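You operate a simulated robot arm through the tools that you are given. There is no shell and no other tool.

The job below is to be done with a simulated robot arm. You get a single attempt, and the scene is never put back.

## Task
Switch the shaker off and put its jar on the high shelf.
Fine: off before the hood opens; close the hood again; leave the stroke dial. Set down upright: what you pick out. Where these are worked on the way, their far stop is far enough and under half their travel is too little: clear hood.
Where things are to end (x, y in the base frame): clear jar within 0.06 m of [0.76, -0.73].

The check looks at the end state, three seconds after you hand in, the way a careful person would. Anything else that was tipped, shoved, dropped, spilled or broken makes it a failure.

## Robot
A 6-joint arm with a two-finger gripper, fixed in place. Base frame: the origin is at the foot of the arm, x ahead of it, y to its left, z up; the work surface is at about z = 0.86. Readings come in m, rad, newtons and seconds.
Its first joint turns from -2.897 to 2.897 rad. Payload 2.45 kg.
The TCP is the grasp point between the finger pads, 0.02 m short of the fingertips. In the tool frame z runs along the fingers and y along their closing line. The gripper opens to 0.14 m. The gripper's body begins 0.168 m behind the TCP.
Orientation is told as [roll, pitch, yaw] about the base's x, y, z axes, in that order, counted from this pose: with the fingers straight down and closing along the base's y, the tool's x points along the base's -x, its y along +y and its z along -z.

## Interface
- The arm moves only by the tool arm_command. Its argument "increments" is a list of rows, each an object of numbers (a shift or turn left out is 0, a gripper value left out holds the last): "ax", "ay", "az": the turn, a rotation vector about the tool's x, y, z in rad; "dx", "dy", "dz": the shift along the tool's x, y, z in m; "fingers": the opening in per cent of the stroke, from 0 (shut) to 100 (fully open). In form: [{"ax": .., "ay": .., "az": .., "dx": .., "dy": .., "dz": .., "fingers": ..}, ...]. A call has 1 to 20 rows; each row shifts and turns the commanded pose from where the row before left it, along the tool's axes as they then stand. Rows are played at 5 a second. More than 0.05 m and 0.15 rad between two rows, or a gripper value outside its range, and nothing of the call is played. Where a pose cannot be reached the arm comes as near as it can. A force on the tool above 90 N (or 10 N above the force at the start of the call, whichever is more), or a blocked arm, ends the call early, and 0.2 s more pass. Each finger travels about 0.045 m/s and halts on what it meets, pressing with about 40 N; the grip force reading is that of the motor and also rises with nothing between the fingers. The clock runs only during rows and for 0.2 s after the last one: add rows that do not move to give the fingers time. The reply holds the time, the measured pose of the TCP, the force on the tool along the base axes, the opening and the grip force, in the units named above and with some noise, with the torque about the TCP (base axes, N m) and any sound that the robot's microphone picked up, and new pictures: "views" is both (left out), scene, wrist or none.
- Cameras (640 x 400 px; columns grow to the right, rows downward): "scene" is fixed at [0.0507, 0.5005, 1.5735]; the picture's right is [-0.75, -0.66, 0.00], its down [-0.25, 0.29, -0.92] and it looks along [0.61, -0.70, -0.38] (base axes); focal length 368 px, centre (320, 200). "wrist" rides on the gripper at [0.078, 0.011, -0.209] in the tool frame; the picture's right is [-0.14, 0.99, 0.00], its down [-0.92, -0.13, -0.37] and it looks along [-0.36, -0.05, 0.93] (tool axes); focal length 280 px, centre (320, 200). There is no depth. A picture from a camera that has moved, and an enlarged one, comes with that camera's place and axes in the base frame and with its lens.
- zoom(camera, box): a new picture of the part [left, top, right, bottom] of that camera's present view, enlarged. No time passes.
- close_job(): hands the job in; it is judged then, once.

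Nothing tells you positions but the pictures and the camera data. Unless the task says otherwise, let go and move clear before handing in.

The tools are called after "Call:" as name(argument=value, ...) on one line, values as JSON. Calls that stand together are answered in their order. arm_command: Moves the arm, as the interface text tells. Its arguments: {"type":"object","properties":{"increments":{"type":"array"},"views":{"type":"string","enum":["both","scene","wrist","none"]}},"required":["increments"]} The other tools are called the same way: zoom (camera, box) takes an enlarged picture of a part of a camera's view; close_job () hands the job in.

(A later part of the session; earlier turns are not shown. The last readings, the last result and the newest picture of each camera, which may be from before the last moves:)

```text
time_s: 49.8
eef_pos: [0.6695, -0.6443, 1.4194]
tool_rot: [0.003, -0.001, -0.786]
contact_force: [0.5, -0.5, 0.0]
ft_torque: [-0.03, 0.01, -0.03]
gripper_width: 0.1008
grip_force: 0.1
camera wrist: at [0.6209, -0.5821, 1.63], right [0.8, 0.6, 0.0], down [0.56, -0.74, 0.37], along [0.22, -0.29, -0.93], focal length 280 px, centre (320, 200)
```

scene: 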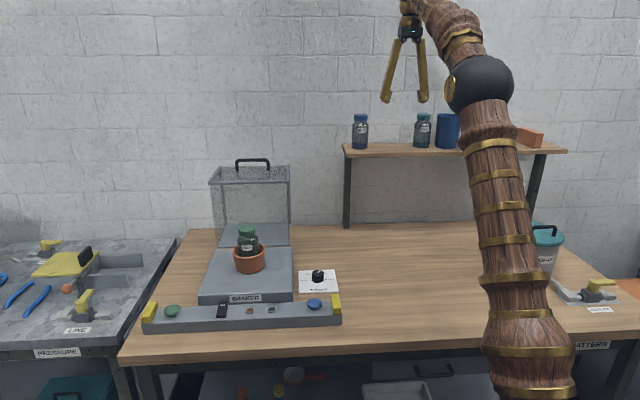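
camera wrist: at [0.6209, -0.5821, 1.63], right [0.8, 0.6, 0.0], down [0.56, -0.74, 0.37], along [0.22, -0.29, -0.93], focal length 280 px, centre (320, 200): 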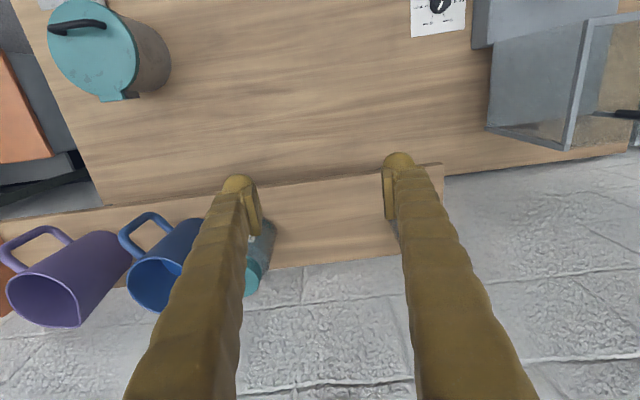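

Call:
arm_command(increments=[{"dx": -0.03}, {"dx": -0.03}, {"dx": -0.03}, {"dx": -0.033}, {}])

Call:
zoom(camera="scene", box=[330, 20, 580, 180])

Call:
zoom(camera="wrist", box=[150, 80, 490, 300])

```text
time_s: 51.0
eef_pos: [0.7255, -0.6967, 1.3723]
tool_rot: [0.004, -0.004, -0.785]
contact_force: [0.2, 1.1, -0.2]
ft_torque: [0.04, 0.01, 0.0]
gripper_width: 0.1008
grip_force: 0.2
out of reach, approached as far as the arm can: row 2, 3, 4
camera wrist: at [0.6761, -0.6345, 1.582], right [0.8, 0.6, 0.0], down [0.56, -0.74, 0.37], along [0.23, -0.29, -0.93], focal length 280 px, centre (320, 200)
```

scene: 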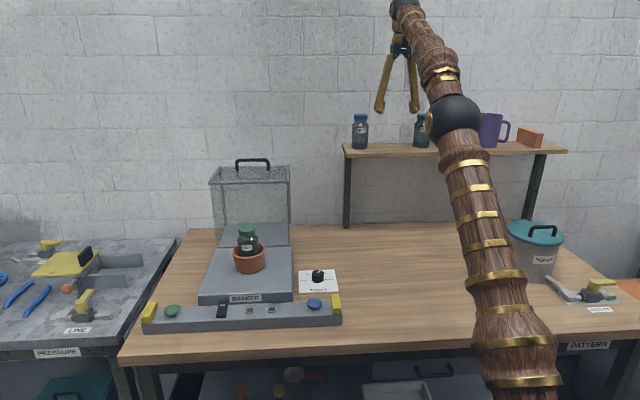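
wrist: 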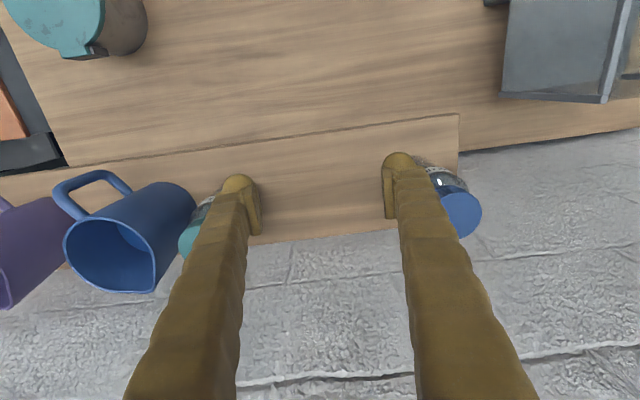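

```text
2.50 times, centred on (455, 100) of scene
camera zoom: at [0.0507, 0.5005, 1.5735], right [-0.75, -0.66, 0.0], down [-0.25, 0.29, -0.92], along [0.61, -0.7, -0.38], focal length 920 px, centre (-18, 450)
```

zoom: 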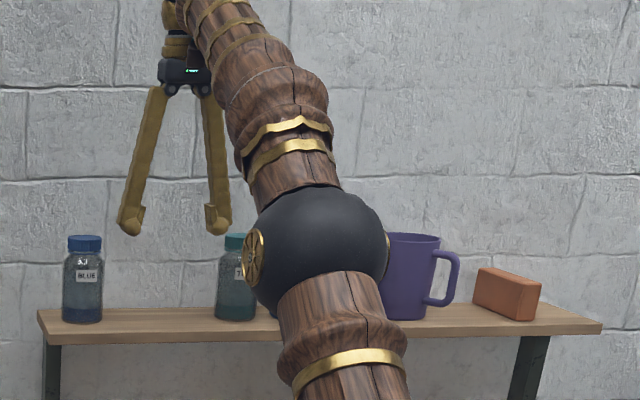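

```text
1.82 times, centred on (320, 190) of wrist
camera zoom: at [0.6761, -0.6345, 1.582], right [0.8, 0.6, 0.0], down [0.56, -0.74, 0.37], along [0.23, -0.29, -0.93], focal length 510 px, centre (320, 218)
```

zoom: 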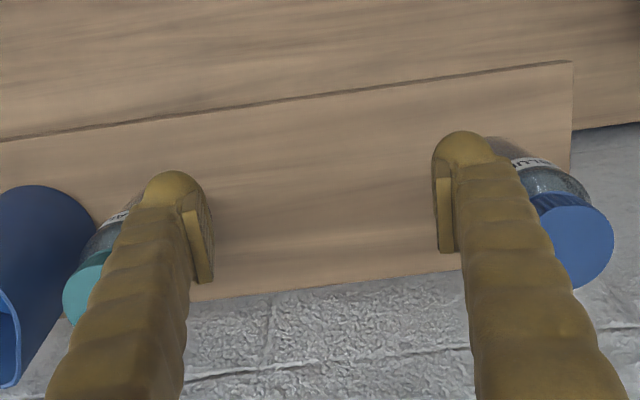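

Straight down can't reach that far, so the tilt is needed. I'll back off a little and tilt to 45° here to confirm the pose works.

Call:
arm_command(increments=[{"dx": 0.03}, {"dx": 0.03}, {"ay": -0.131}, {"ay": -0.131}, {"ay": -0.131}, {"ay": -0.131}, {"ay": -0.131}, {"ay": -0.13}, {}])

Call:
zoom(camera="wrist", box=[150, 50, 490, 270])

```text
time_s: 53.0
eef_pos: [0.6815, -0.6547, 1.3742]
tool_rot: [0.003, -0.787, -0.787]
contact_force: [-1.0, 0.3, -0.7]
ft_torque: [-0.03, -0.02, -0.02]
gripper_width: 0.1007
grip_force: 0.1
camera wrist: at [0.5442, -0.5042, 1.4673], right [0.77, 0.63, 0.1], down [0.18, -0.37, 0.91], along [0.61, -0.68, -0.4], focal length 280 px, centre (320, 200)
```

scene: 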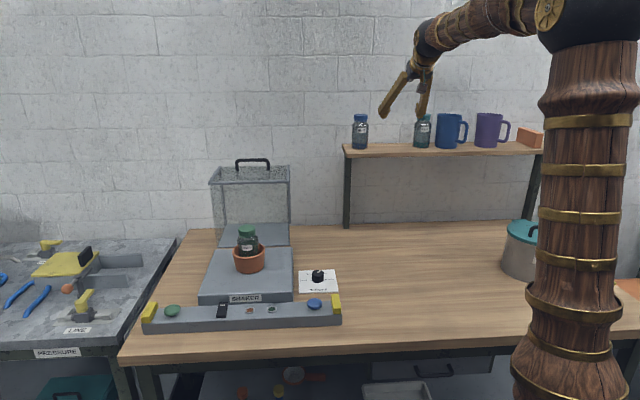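
wrist: 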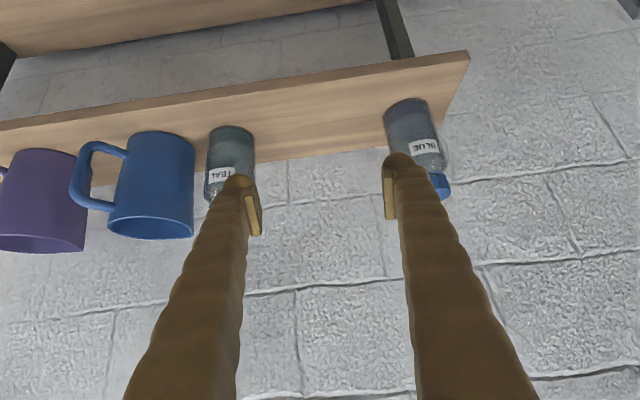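

```text
1.82 times, centred on (320, 160) of wrist
camera zoom: at [0.5442, -0.5042, 1.4673], right [0.77, 0.63, 0.1], down [0.18, -0.37, 0.91], along [0.61, -0.68, -0.4], focal length 510 px, centre (320, 273)
```

zoom: 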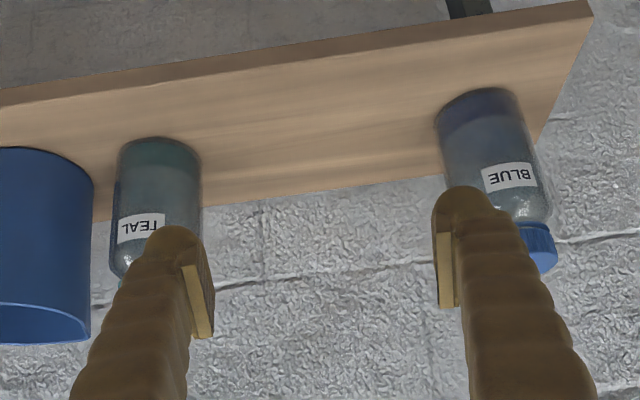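

The tilted pose works here. The shelf top is at z ≈ 1.225, with BLUE at about (0.84, -0.64) and TEAL at about (0.66, -0.80), so the target sits midway between them. I'll test full reach above the target.

Call:
arm_command(increments=[{"dx": -0.034, "dz": -0.034}, {"dx": -0.025, "dz": 0.025}, {"dx": -0.025, "dz": 0.025}, {"dx": -0.025, "dz": 0.025}, {}])

```text
time_s: 54.2
eef_pos: [0.756, -0.7324, 1.4198]
tool_rot: [0.003, -0.783, -0.785]
contact_force: [0.7, -0.8, -0.7]
ft_torque: [0.01, 0.0, 0.02]
gripper_width: 0.1009
grip_force: 0.1
camera wrist: at [0.6187, -0.5822, 1.5127], right [0.77, 0.63, 0.1], down [0.18, -0.37, 0.91], along [0.61, -0.68, -0.4], focal length 280 px, centre (320, 200)
```

scene: 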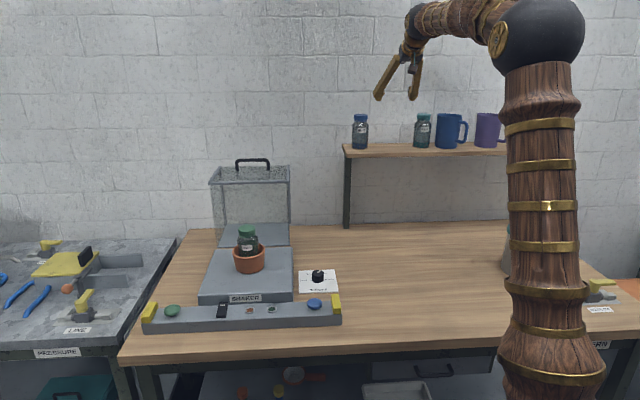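
wrist: 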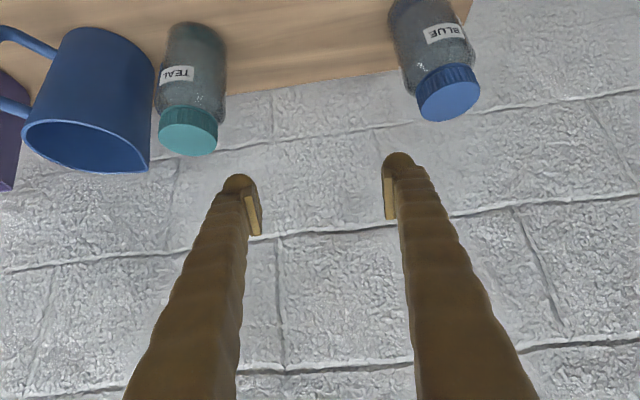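

The 45° pose reaches right above the target. Now I'll go back over the shaker, keeping this orientation, and hover above the jar.

Call:
arm_command(increments=[{"dx": 0.0283, "dz": -0.0283}, {"dx": 0.0283, "dz": -0.0283}, {"dx": 0.0283, "dz": -0.0283}, {"dx": 0.0184, "dy": 0.0372, "dz": -0.0063}, {"dx": 0.0184, "dy": 0.0372, "dz": -0.0063}, {"dx": 0.0184, "dy": 0.0372, "dz": -0.0063}, {"dx": 0.0184, "dy": 0.0372, "dz": -0.0063}, {"dx": 0.0184, "dy": 0.0372, "dz": -0.0063}, {"dx": 0.0184, "dy": 0.0372, "dz": -0.0063}, {"dx": 0.0184, "dy": 0.0372, "dz": -0.0063}, {"dx": 0.0184, "dy": 0.0372, "dz": -0.0063}, {"dx": 0.0184, "dy": 0.0372, "dz": -0.0063}, {"dx": 0.0184, "dy": 0.0372, "dz": -0.0063}, {"dx": 0.0184, "dy": 0.0372, "dz": -0.0063}, {"dx": 0.0184, "dy": 0.0372, "dz": -0.0063}, {"dx": 0.0184, "dy": 0.0371, "dz": -0.0063}, {"dx": 0.0184, "dy": 0.0371, "dz": -0.0063}, {}])

Call:
zoom(camera="wrist", box=[200, 20, 440, 220])

```text
time_s: 58.0
eef_pos: [0.8661, -0.1043, 1.3047]
tool_rot: [0.002, -0.787, -0.788]
contact_force: [0.2, 0.1, 0.3]
ft_torque: [-0.01, 0.0, 0.0]
gripper_width: 0.1007
grip_force: 0.1
camera wrist: at [0.7289, 0.0459, 1.3988], right [0.77, 0.63, 0.1], down [0.18, -0.37, 0.91], along [0.61, -0.68, -0.4], focal length 280 px, centre (320, 200)
```

scene: 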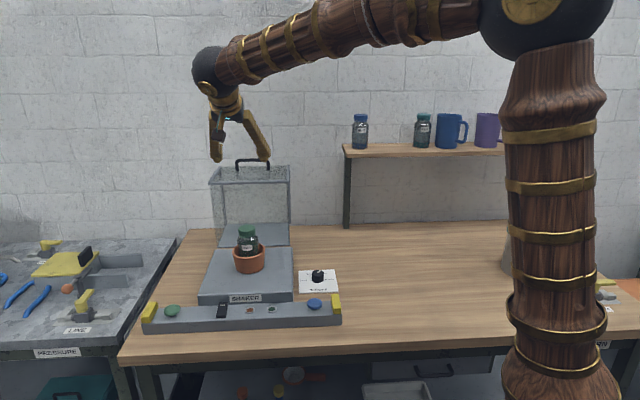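
wrist: 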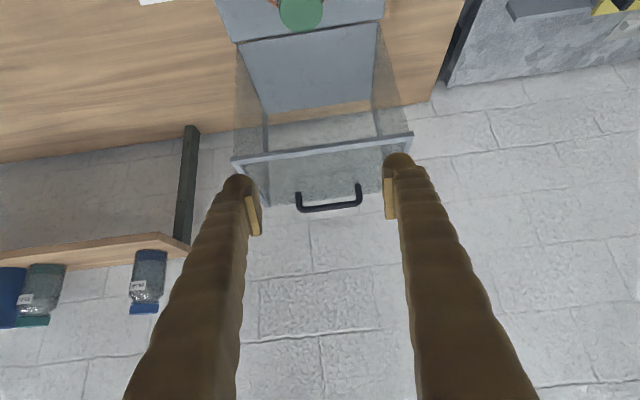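

```text
2.00 times, centred on (320, 120) of wrist
camera zoom: at [0.7289, 0.0459, 1.3988], right [0.77, 0.63, 0.1], down [0.18, -0.37, 0.91], along [0.61, -0.68, -0.4], focal length 561 px, centre (320, 360)
```

zoom: 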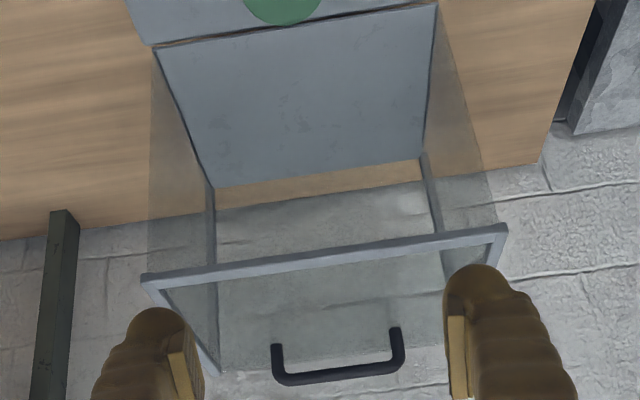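

Alignment above the jar agrees with prediction. I'll descend straight down around the cap, stopping just above for a check.

Call:
arm_command(increments=[{"dx": 0.03, "dz": 0.03}, {"dx": 0.03, "dz": 0.03}, {"dx": 0.03, "dz": 0.03}, {"dx": 0.03, "dz": 0.03}, {"dx": 0.02, "dz": 0.02}, {}])

Call:
zoom(camera="wrist", box=[200, 60, 440, 260])

Call:
zoom(camera="scene", box=[190, 180, 310, 290])

```text
time_s: 59.4
eef_pos: [0.8658, -0.1026, 1.1053]
tool_rot: [0.003, -0.786, -0.786]
contact_force: [0.1, -0.4, 0.4]
ft_torque: [0.01, -0.01, 0.01]
gripper_width: 0.101
grip_force: 0.0
camera wrist: at [0.7284, 0.0471, 1.1985], right [0.77, 0.63, 0.1], down [0.18, -0.37, 0.91], along [0.61, -0.68, -0.4], focal length 280 px, centre (320, 200)
```

scene: 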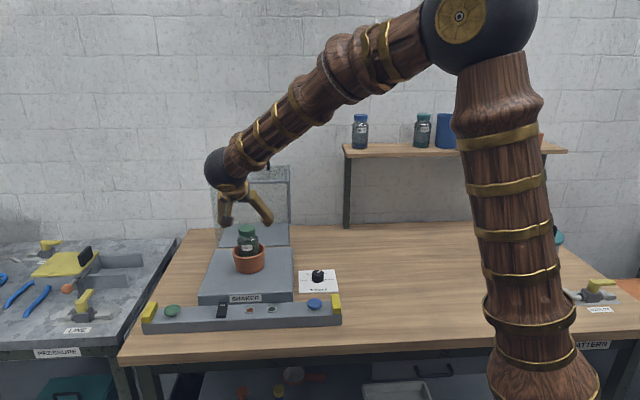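
wrist: 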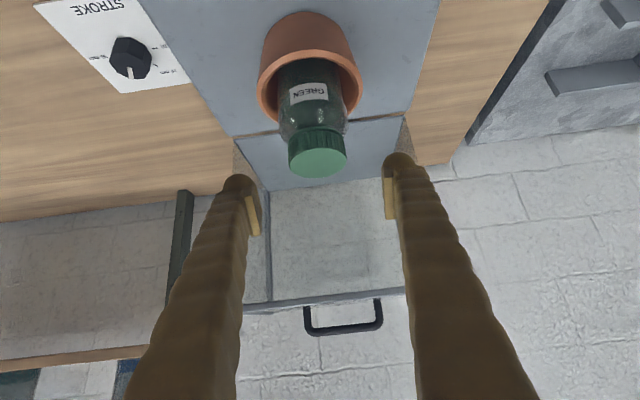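

```text
2.00 times, centred on (320, 160) of wrist
camera zoom: at [0.7284, 0.0471, 1.1985], right [0.77, 0.63, 0.1], down [0.18, -0.37, 0.91], along [0.61, -0.68, -0.4], focal length 561 px, centre (320, 280)
```

zoom: 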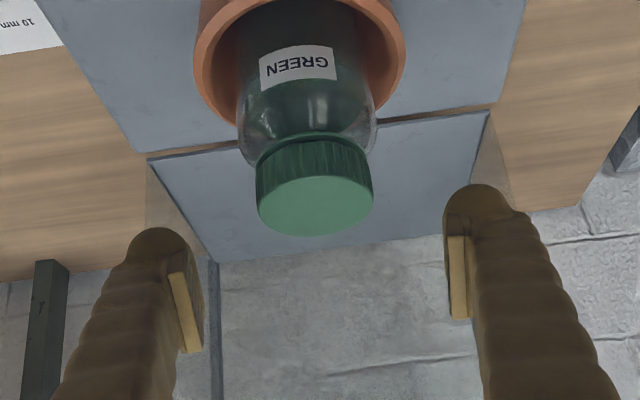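

```text
3.64 times, centred on (250, 235) of scene
camera zoom: at [0.0507, 0.5005, 1.5735], right [-0.75, -0.66, 0.0], down [-0.25, 0.29, -0.92], along [0.61, -0.7, -0.38], focal length 1338 px, centre (574, 73)
```

zoom: 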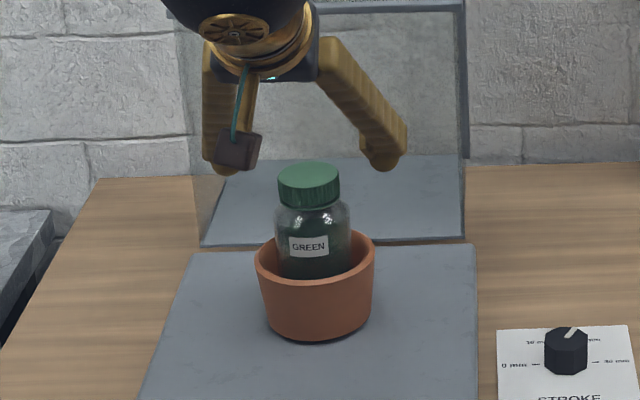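

Call:
arm_command(increments=[{"dx": 0.0145, "dy": -0.0013, "dz": 0.0166}, {"dx": 0.0144, "dy": -0.0012, "dz": 0.0165}, {}])

Call:
zoom(camera="wrist", box=[200, 80, 440, 280])

Call:
zoom(camera="scene", box=[190, 190, 310, 290])

```text
time_s: 60.2
eef_pos: [0.8653, -0.1052, 1.0629]
tool_rot: [0.004, -0.784, -0.786]
contact_force: [0.1, -0.3, -0.4]
ft_torque: [0.0, 0.02, 0.02]
gripper_width: 0.1007
grip_force: 0.0
camera wrist: at [0.7285, 0.0453, 1.1549], right [0.77, 0.63, 0.1], down [0.18, -0.37, 0.91], along [0.61, -0.68, -0.4], focal length 280 px, centre (320, 200)
```

scene: 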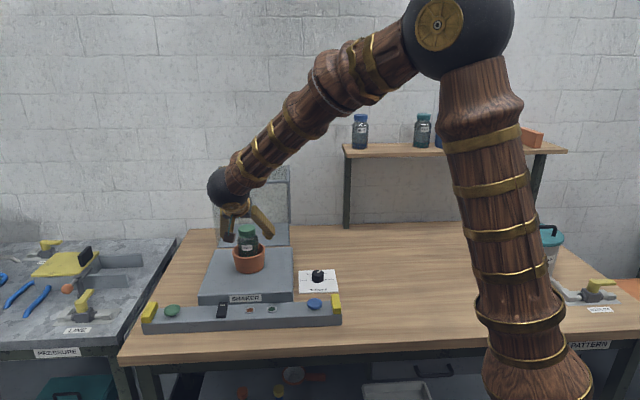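
wrist: 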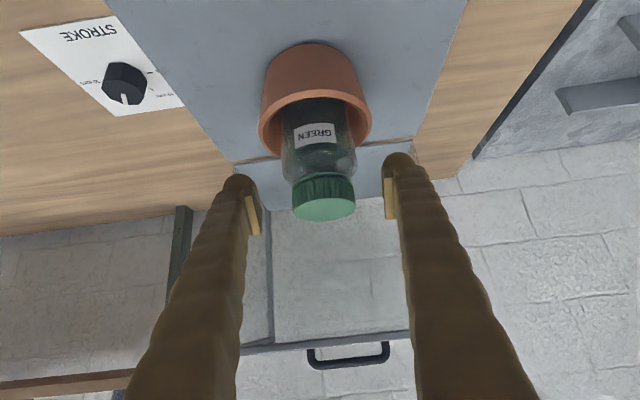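

```text
2.00 times, centred on (320, 180) of wrist
camera zoom: at [0.7285, 0.0453, 1.1549], right [0.77, 0.63, 0.1], down [0.18, -0.37, 0.91], along [0.61, -0.68, -0.4], focal length 561 px, centre (320, 240)
```

zoom: 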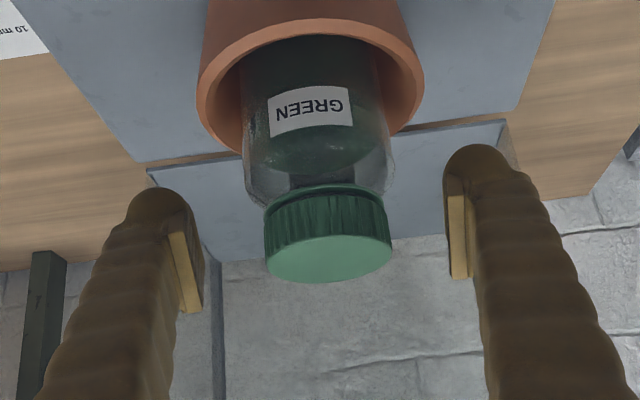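

```text
4.00 times, centred on (250, 240) of scene
camera zoom: at [0.0507, 0.5005, 1.5735], right [-0.75, -0.66, 0.0], down [-0.25, 0.29, -0.92], along [0.61, -0.7, -0.38], focal length 1472 px, centre (600, 40)
```

zoom: 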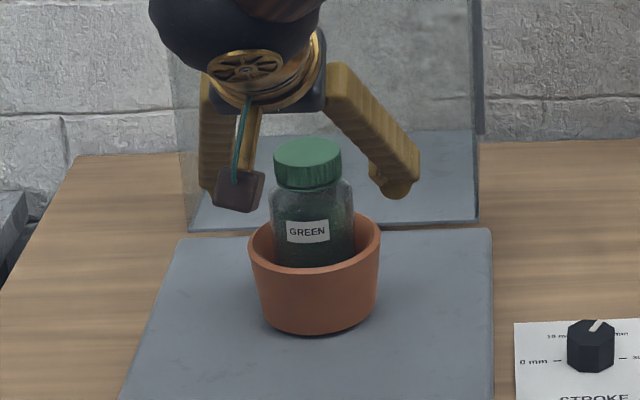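

Call:
arm_command(increments=[{"fingers": 25}, {}, {}, {}, {}, {}])

Call:
zoom(camera="wrist", box=[200, 80, 440, 280])

```text
time_s: 61.6
eef_pos: [0.8656, -0.106, 1.0619]
tool_rot: [0.003, -0.786, -0.788]
contact_force: [-0.2, 1.4, 1.0]
ft_torque: [-0.02, 0.01, 0.02]
gripper_width: 0.0498
grip_force: 40.2
camera wrist: at [0.7285, 0.0454, 1.1551], right [0.77, 0.63, 0.1], down [0.18, -0.37, 0.91], along [0.61, -0.68, -0.4], focal length 280 px, centre (320, 200)
```

scene: 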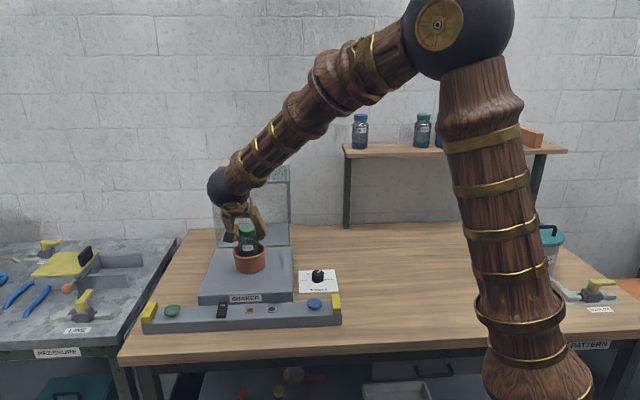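
wrist: 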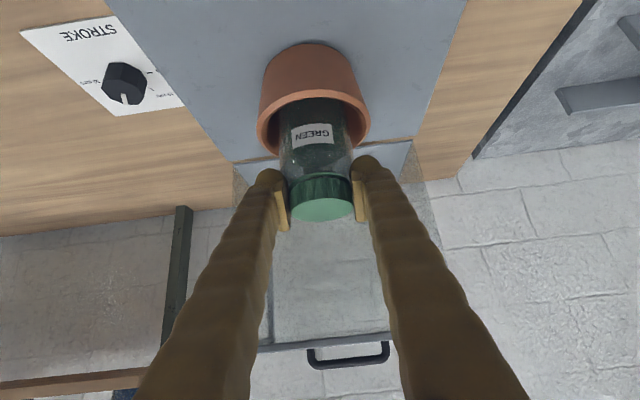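

```text
2.00 times, centred on (320, 180) of wrist
camera zoom: at [0.7285, 0.0454, 1.1551], right [0.77, 0.63, 0.1], down [0.18, -0.37, 0.91], along [0.61, -0.68, -0.4], focal length 561 px, centre (320, 240)
```

zoom: 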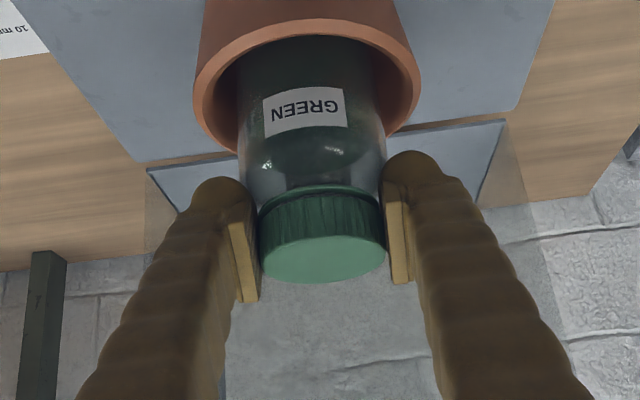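

The cap is gripped at 40 N with a 50 mm opening. I'll lift straight up slowly and confirm the jar leaves the pot.

Call:
arm_command(increments=[{"dx": -0.007, "dz": -0.007}, {"dx": -0.014, "dz": -0.014}, {"dx": -0.014, "dz": -0.014}, {}])

Call:
zoom(camera="scene", box=[190, 190, 310, 290])

```text
time_s: 62.6
eef_pos: [0.8667, -0.1049, 1.1115]
tool_rot: [0.003, -0.786, -0.787]
contact_force: [0.0, -0.4, -0.2]
ft_torque: [0.04, 0.0, 0.01]
gripper_width: 0.0351
grip_force: 0.0
camera wrist: at [0.7291, 0.0457, 1.2051], right [0.77, 0.63, 0.1], down [0.18, -0.37, 0.91], along [0.61, -0.68, -0.4], focal length 280 px, centre (320, 200)
```

scene: 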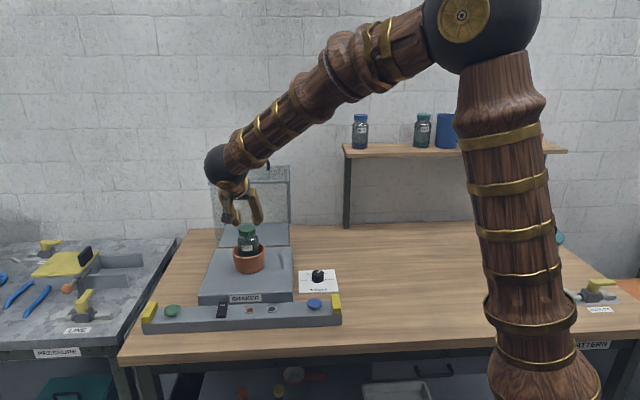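
wrist: 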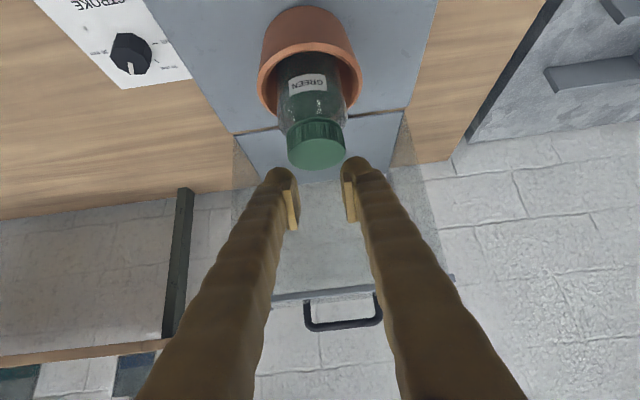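

```text
4.00 times, centred on (250, 240) of scene
camera zoom: at [0.0507, 0.5005, 1.5735], right [-0.75, -0.66, 0.0], down [-0.25, 0.29, -0.92], along [0.61, -0.7, -0.38], focal length 1472 px, centre (600, 40)
```

zoom: 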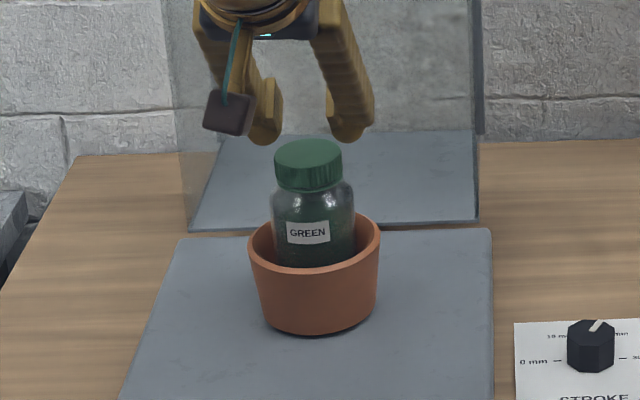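

The fingers slid off the cap and the jar stayed in the pot, upright. The glass body below the cap gives a longer grip, with about 5 cm of straight wall above the pot rim. I'll reopen, go lower onto the body and lift in small steps while watching the force.

Call:
arm_command(increments=[{"fingers": 72}, {}, {}, {}, {"dx": 0.02, "dy": -0.001, "dz": 0.02}, {"dx": 0.02, "dz": 0.02}, {"dx": 0.0185, "dz": 0.0195}, {}])

Call:
zoom(camera="wrist", box=[200, 80, 440, 280])

Call:
zoom(camera="scene", box=[190, 190, 310, 290])

```text
time_s: 64.4
eef_pos: [0.866, -0.1067, 1.0275]
tool_rot: [0.002, -0.785, -0.787]
contact_force: [0.7, -0.2, 0.6]
ft_torque: [0.0, 0.04, 0.02]
gripper_width: 0.1007
grip_force: 0.1
camera wrist: at [0.7292, 0.0436, 1.1217], right [0.77, 0.63, 0.1], down [0.18, -0.37, 0.91], along [0.61, -0.68, -0.4], focal length 280 px, centre (320, 200)
```

scene: 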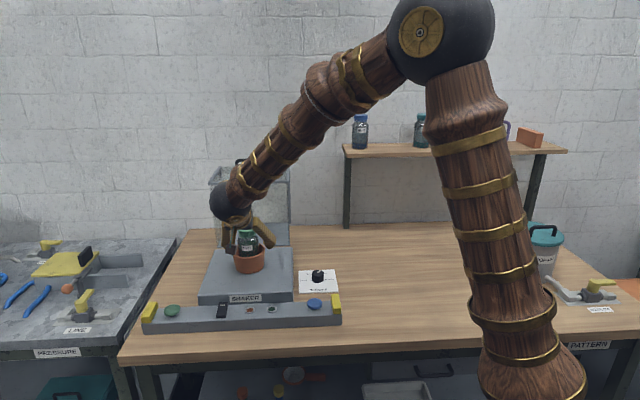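
wrist: 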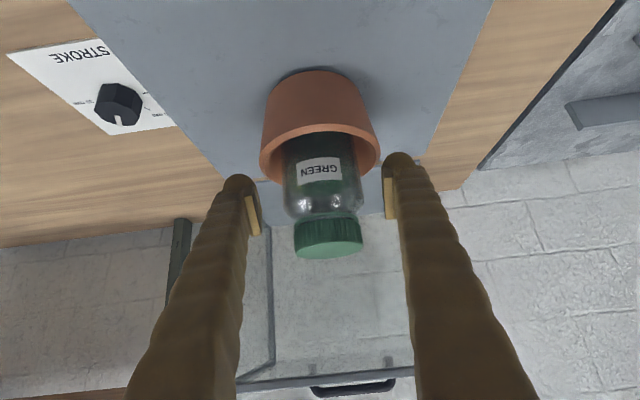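

```text
2.00 times, centred on (320, 180) of wrist
camera zoom: at [0.7292, 0.0436, 1.1217], right [0.77, 0.63, 0.1], down [0.18, -0.37, 0.91], along [0.61, -0.68, -0.4], focal length 561 px, centre (320, 240)
```

zoom: 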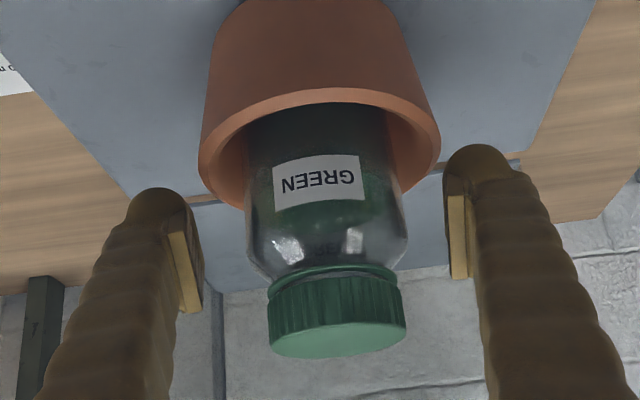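

```text
4.00 times, centred on (250, 240) of scene
camera zoom: at [0.0507, 0.5005, 1.5735], right [-0.75, -0.66, 0.0], down [-0.25, 0.29, -0.92], along [0.61, -0.7, -0.38], focal length 1472 px, centre (600, 40)
```

zoom: 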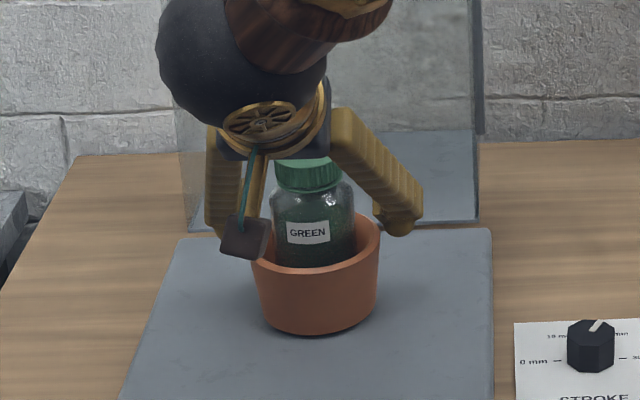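

Call:
arm_command(increments=[{"fingers": 30}, {}, {}, {}, {}])

Call:
zoom(camera="wrist", box=[200, 80, 440, 280])

Call:
zoom(camera="scene", box=[190, 190, 310, 290])

```text
time_s: 65.6
eef_pos: [0.8665, -0.1069, 1.0295]
tool_rot: [0.003, -0.786, -0.787]
contact_force: [0.6, 0.3, 0.5]
ft_torque: [0.0, 0.07, 0.02]
gripper_width: 0.0626
grip_force: 40.1
camera wrist: at [0.7292, 0.0436, 1.1218], right [0.77, 0.63, 0.1], down [0.18, -0.37, 0.91], along [0.61, -0.68, -0.4], focal length 280 px, centre (320, 200)
```

scene: 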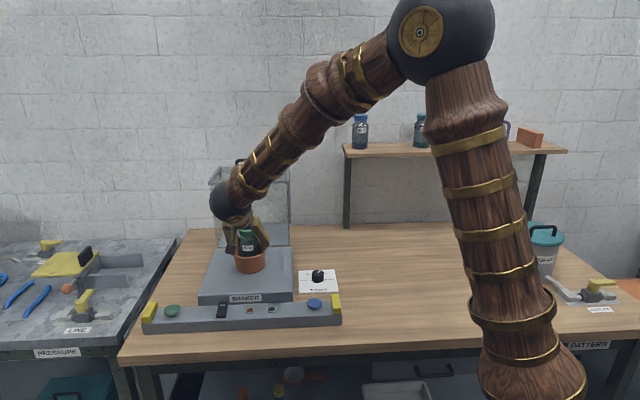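
wrist: 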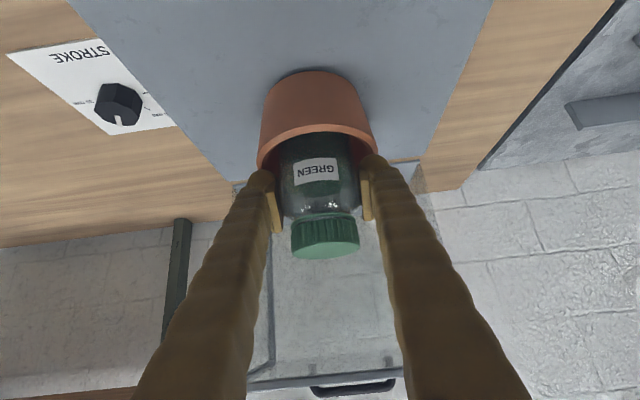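

```text
2.00 times, centred on (320, 180) of wrist
camera zoom: at [0.7292, 0.0436, 1.1218], right [0.77, 0.63, 0.1], down [0.18, -0.37, 0.91], along [0.61, -0.68, -0.4], focal length 561 px, centre (320, 240)
```

zoom: 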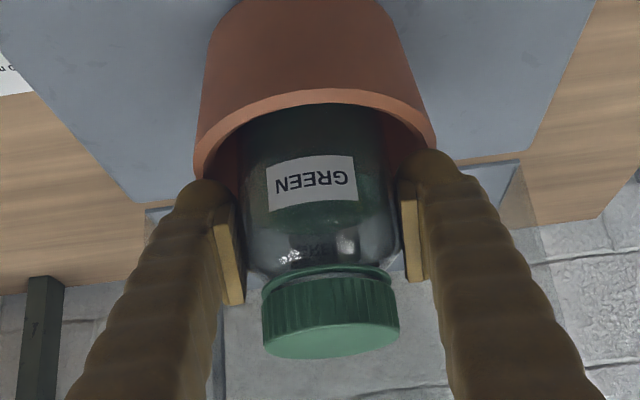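

```text
4.00 times, centred on (250, 240) of scene
camera zoom: at [0.0507, 0.5005, 1.5735], right [-0.75, -0.66, 0.0], down [-0.25, 0.29, -0.92], along [0.61, -0.7, -0.38], focal length 1472 px, centre (600, 40)
```

zoom: 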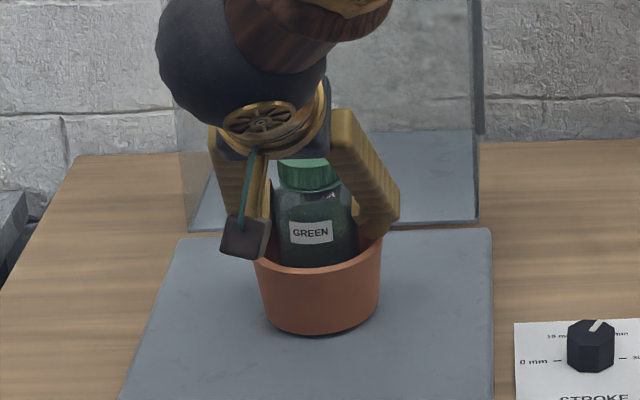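

Call:
arm_command(increments=[{"dx": -0.002, "dz": -0.002, "fingers": 0}, {"dx": -0.002, "dz": -0.002}, {}], views="none")

```text
time_s: 66.4
eef_pos: [0.8672, -0.1062, 1.034]
tool_rot: [0.005, -0.785, -0.788]
contact_force: [-0.9, 0.3, -3.1]
ft_torque: [-0.04, -0.02, 0.01]
gripper_width: 0.0628
grip_force: 40.3
```

Call:
arm_command(increments=[{"dx": -0.003, "dz": -0.003}, {"dx": -0.003, "dz": -0.003}, {"dx": -0.003, "dz": -0.003}, {}], views="wrist")

Call:
zoom(camera="scene", box=[190, 190, 310, 290])

```text
time_s: 67.4
eef_pos: [0.8674, -0.1095, 1.0474]
tool_rot: [0.003, -0.786, -0.787]
contact_force: [-0.1, -0.9, -4.0]
ft_torque: [0.0, 0.0, -0.03]
gripper_width: 0.0625
grip_force: 39.9
camera wrist: at [0.7305, 0.0423, 1.1403], right [0.77, 0.63, 0.1], down [0.18, -0.37, 0.91], along [0.61, -0.68, -0.4], focal length 280 px, centre (320, 200)
```

wrist: 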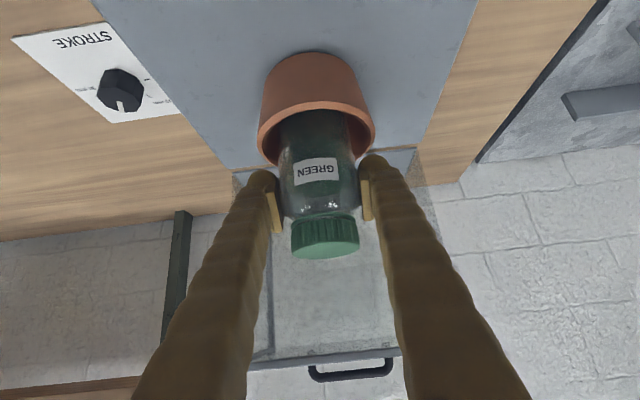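

```text
4.00 times, centred on (250, 240) of scene
camera zoom: at [0.0507, 0.5005, 1.5735], right [-0.75, -0.66, 0.0], down [-0.25, 0.29, -0.92], along [0.61, -0.7, -0.38], focal length 1472 px, centre (600, 40)
```

zoom: 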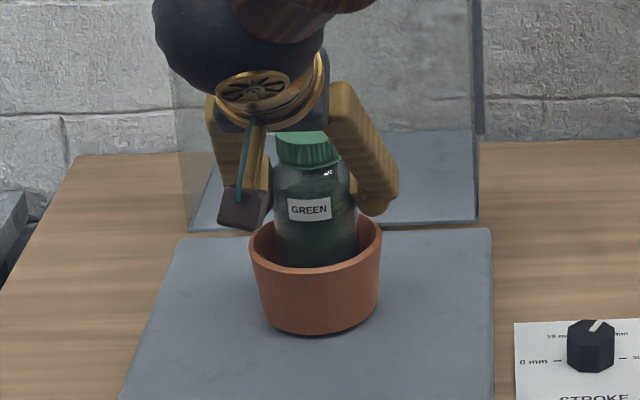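

The jar is out of its seat and upright, weighing about 4 N. I'll continue lifting straight up to travel height.

Call:
arm_command(increments=[{"dx": -0.008, "dz": -0.008}, {"dx": -0.014, "dz": -0.014}, {"dx": -0.018, "dz": -0.018}, {"dx": -0.02, "dz": -0.02}, {"dx": -0.02, "dz": -0.02}, {"dx": -0.02, "dz": -0.02}, {"dx": -0.02, "dz": -0.02}, {"dx": -0.02, "dz": -0.02}, {"dx": -0.02, "dz": -0.02}, {"dx": -0.02, "dz": -0.02}, {"dx": -0.02, "dz": -0.02}, {"dx": -0.02, "dz": -0.02}, {"dx": -0.016, "dz": -0.016}, {"dx": -0.008, "dz": -0.008}, {}])

Call:
zoom(camera="wrist", box=[200, 80, 440, 280])

Call:
zoom(camera="scene", box=[180, 80, 320, 290])

```text
time_s: 70.6
eef_pos: [0.8649, -0.1102, 1.3933]
tool_rot: [0.002, -0.785, -0.789]
contact_force: [-0.2, 0.2, -3.1]
ft_torque: [0.01, 0.0, 0.01]
gripper_width: 0.0629
grip_force: 40.5
camera wrist: at [0.7289, 0.0406, 1.4862], right [0.77, 0.63, 0.1], down [0.18, -0.37, 0.91], along [0.61, -0.68, -0.4], focal length 280 px, centre (320, 200)
```

scene: 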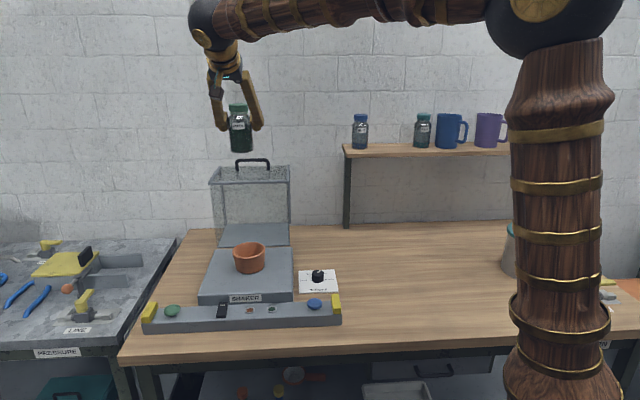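
wrist: 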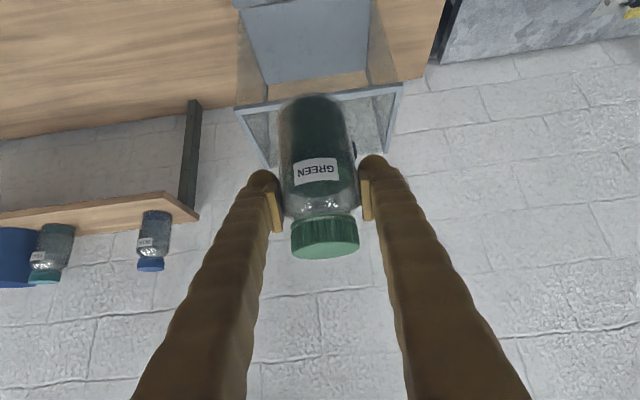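

```text
2.00 times, centred on (320, 180) of wrist
camera zoom: at [0.7289, 0.0406, 1.4862], right [0.77, 0.63, 0.1], down [0.18, -0.37, 0.91], along [0.61, -0.68, -0.4], focal length 561 px, centre (320, 240)
```

zoom: 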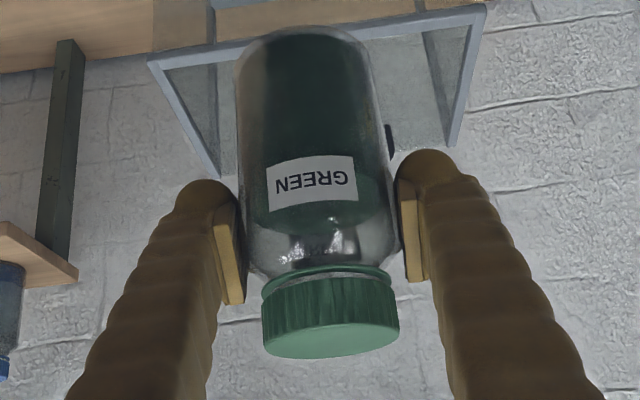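

```text
1.90 times, centred on (250, 185) of scene
camera zoom: at [0.0507, 0.5005, 1.5735], right [-0.75, -0.66, 0.0], down [-0.25, 0.29, -0.92], along [0.61, -0.7, -0.38], focal length 701 px, centre (453, 229)
```

zoom: 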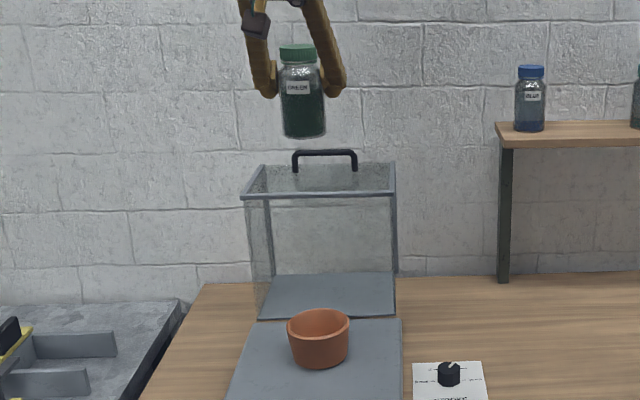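

The jar is held upright with clearance. I'll carry it along in front of the shelf at this height, then move in between BLUE and TEAL.

Call:
arm_command(increments=[{"dx": -0.0031, "dy": -0.0174, "dz": 0.0031}, {"dx": -0.0052, "dy": -0.0291, "dz": 0.0052}, {"dx": -0.0067, "dy": -0.0373, "dz": 0.0067}, {"dx": -0.0067, "dy": -0.0373, "dz": 0.0067}, {"dx": -0.0067, "dy": -0.0373, "dz": 0.0067}, {"dx": -0.0067, "dy": -0.0373, "dz": 0.0067}, {"dx": -0.0067, "dy": -0.0373, "dz": 0.0067}, {"dx": -0.0067, "dy": -0.0373, "dz": 0.0067}, {"dx": -0.0067, "dy": -0.0373, "dz": 0.0067}, {"dx": -0.0067, "dy": -0.0373, "dz": 0.0067}, {"dx": -0.0067, "dy": -0.0373, "dz": 0.0067}, {"dx": -0.0067, "dy": -0.0373, "dz": 0.0067}, {"dx": -0.0067, "dy": -0.0373, "dz": 0.0067}, {"dx": -0.0059, "dy": -0.0327, "dz": 0.0059}, {"dx": -0.0039, "dy": -0.0214, "dz": 0.0039}, {}])

Call:
zoom(camera="scene", box=[320, 50, 520, 180])

```text
time_s: 74.0
eef_pos: [0.599, -0.5624, 1.3895]
tool_rot: [0.005, -0.785, -0.786]
contact_force: [1.4, 0.4, -2.4]
ft_torque: [0.03, -0.01, 0.03]
gripper_width: 0.0628
grip_force: 40.1
camera wrist: at [0.462, -0.4119, 1.4824], right [0.77, 0.63, 0.1], down [0.18, -0.37, 0.91], along [0.61, -0.68, -0.4], focal length 280 px, centre (320, 200)
```

scene: 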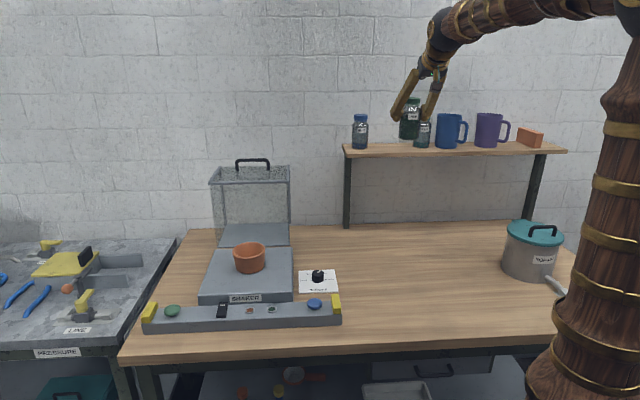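
wrist: 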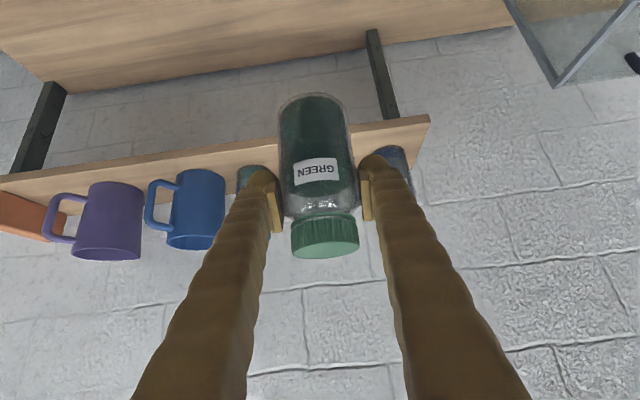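

```text
3.08 times, centred on (420, 115) of scene
camera zoom: at [0.0507, 0.5005, 1.5735], right [-0.75, -0.66, 0.0], down [-0.25, 0.29, -0.92], along [0.61, -0.7, -0.38], focal length 1132 px, centre (12, 462)
```

zoom: 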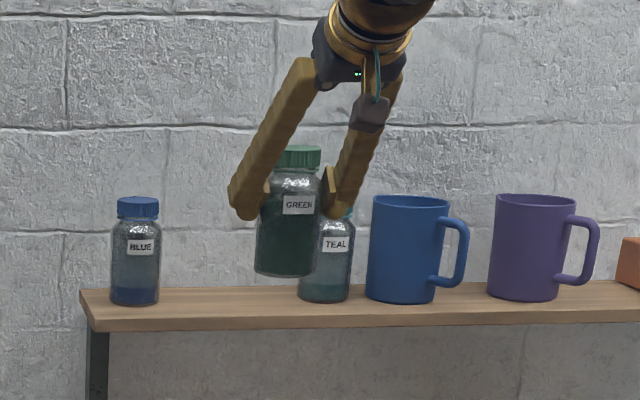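

Call:
arm_command(increments=[{"dx": -0.012, "dy": -0.001, "dz": 0.012}, {"dx": -0.02, "dy": -0.001, "dz": 0.02}, {"dx": -0.022, "dy": -0.001, "dz": 0.022}, {"dx": -0.022, "dz": 0.022}, {"dx": -0.022, "dz": 0.022}, {"dx": -0.022, "dz": 0.022}, {"dx": -0.02, "dz": 0.02}, {"dx": -0.014, "dz": 0.014}, {"dx": -0.008, "dz": 0.008}, {}])

Call:
zoom(camera="scene", box=[320, 50, 520, 180])

Call:
zoom(camera="wrist", box=[140, 40, 500, 280])

```text
time_s: 76.2
eef_pos: [0.7585, -0.728, 1.3898]
tool_rot: [0.002, -0.784, -0.786]
contact_force: [0.6, 0.2, -4.1]
ft_torque: [-0.01, -0.01, 0.0]
gripper_width: 0.0626
grip_force: 39.8
camera wrist: at [0.6206, -0.5778, 1.4837], right [0.77, 0.63, 0.1], down [0.18, -0.37, 0.91], along [0.61, -0.68, -0.4], focal length 280 px, centre (320, 200)
```

scene: 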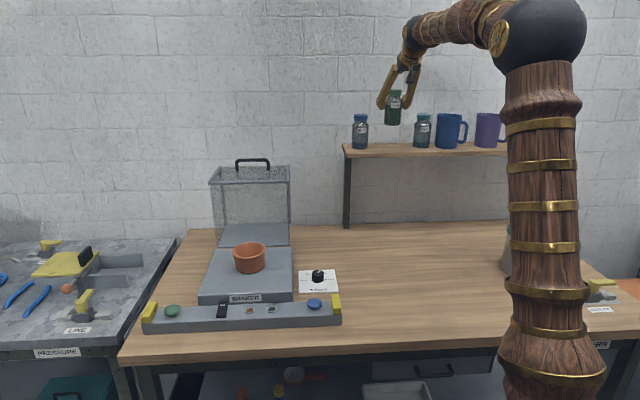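
wrist: 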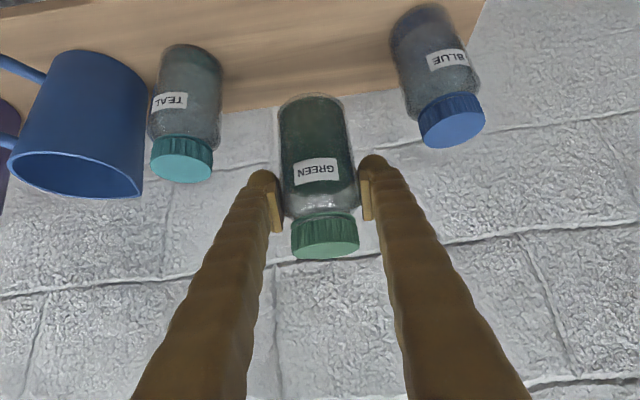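

```text
3.08 times, centred on (420, 115) of scene
camera zoom: at [0.0507, 0.5005, 1.5735], right [-0.75, -0.66, 0.0], down [-0.25, 0.29, -0.92], along [0.61, -0.7, -0.38], focal length 1132 px, centre (12, 462)
```

zoom: 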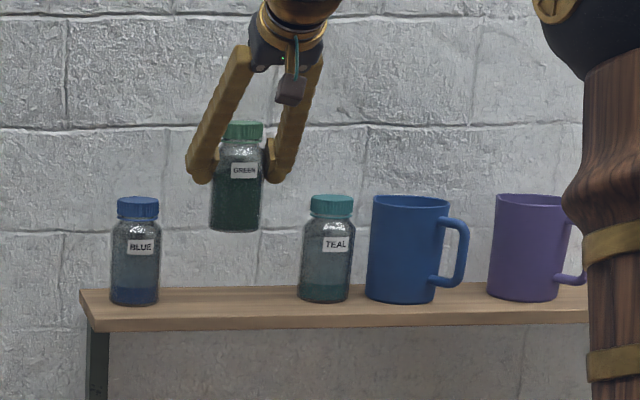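

```text
1.67 times, centred on (320, 160) of wrist
camera zoom: at [0.6206, -0.5778, 1.4837], right [0.77, 0.63, 0.1], down [0.18, -0.37, 0.91], along [0.61, -0.68, -0.4], focal length 467 px, centre (320, 267)
```

zoom: 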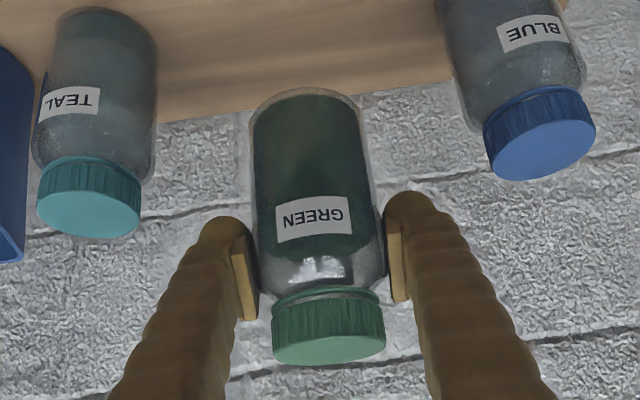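

Call:
arm_command(increments=[{"dx": 0.01, "dz": 0.01}, {"dx": 0.012, "dz": 0.012}, {"dx": 0.012, "dz": 0.012}, {"dx": 0.008, "dz": 0.008}, {}])

Call:
zoom(camera="scene", box=[340, 80, 460, 180])

```text
time_s: 77.4
eef_pos: [0.7578, -0.7274, 1.3319]
tool_rot: [0.003, -0.786, -0.788]
contact_force: [-0.1, -0.5, -4.3]
ft_torque: [-0.01, 0.01, 0.05]
gripper_width: 0.0626
grip_force: 39.5
camera wrist: at [0.6205, -0.5766, 1.4244], right [0.77, 0.63, 0.1], down [0.18, -0.37, 0.91], along [0.61, -0.68, -0.4], focal length 280 px, centre (320, 200)
```

scene: 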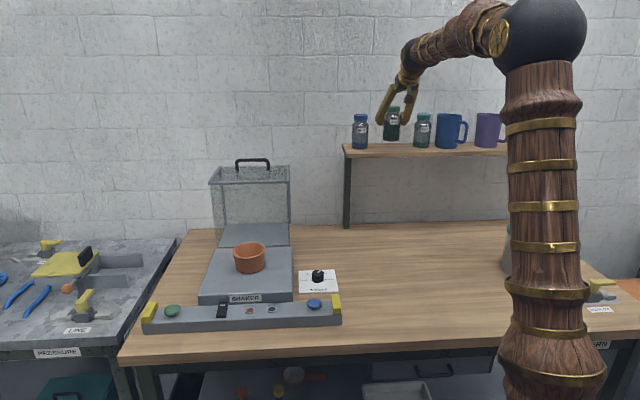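
wrist: 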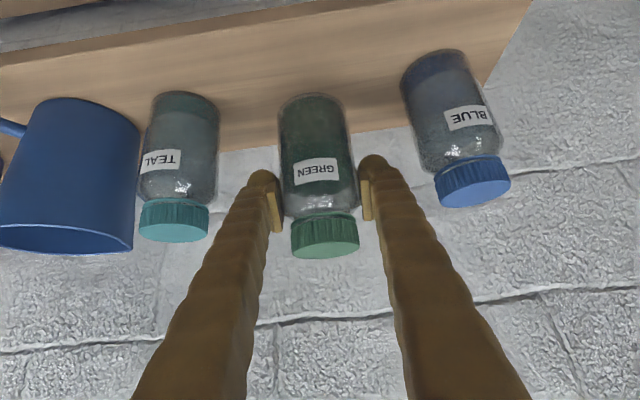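

```text
4.00 times, centred on (400, 130) of scene
camera zoom: at [0.0507, 0.5005, 1.5735], right [-0.75, -0.66, 0.0], down [-0.25, 0.29, -0.92], along [0.61, -0.7, -0.38], focal length 1472 px, centre (0, 480)
```

zoom: 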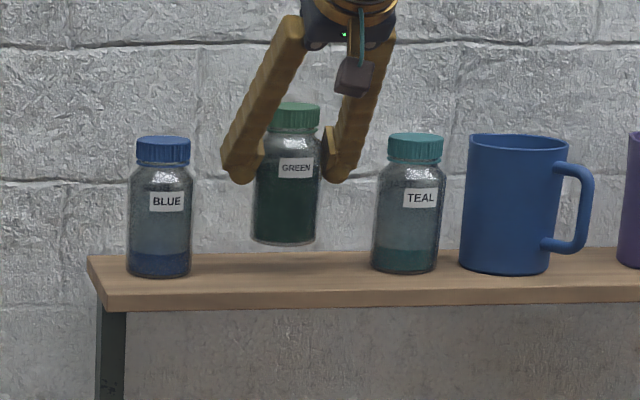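

Call:
arm_command(increments=[{"dx": 0.008, "dz": 0.008}, {"dx": 0.007, "dz": 0.007}, {"dx": 0.003, "dz": 0.003}, {}], views="none")

Call:
zoom(camera="scene", box=[340, 80, 460, 180])

```text
time_s: 78.4
eef_pos: [0.7571, -0.727, 1.3065]
tool_rot: [0.003, -0.786, -0.789]
contact_force: [0.4, 0.3, -3.5]
ft_torque: [-0.02, -0.01, -0.01]
gripper_width: 0.0628
grip_force: 39.2
```

```text
4.00 times, centred on (400, 130) of scene
camera zoom: at [0.0507, 0.5005, 1.5735], right [-0.75, -0.66, 0.0], down [-0.25, 0.29, -0.92], along [0.61, -0.7, -0.38], focal length 1472 px, centre (0, 480)
```

zoom: 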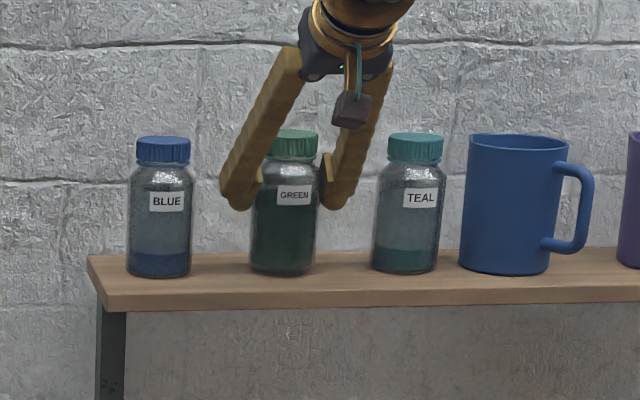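

Almost down. I'll take tiny steps until the shelf carries the jar's weight.

Call:
arm_command(increments=[{"dx": 0.0014, "dz": 0.0014}, {"dx": 0.0014, "dz": 0.0014}, {}], views="none")

```text
time_s: 79.2
eef_pos: [0.7566, -0.7261, 1.3015]
tool_rot: [0.004, -0.786, -0.789]
contact_force: [0.2, 1.2, -3.5]
ft_torque: [0.0, 0.0, 0.0]
gripper_width: 0.0626
grip_force: 39.4
```

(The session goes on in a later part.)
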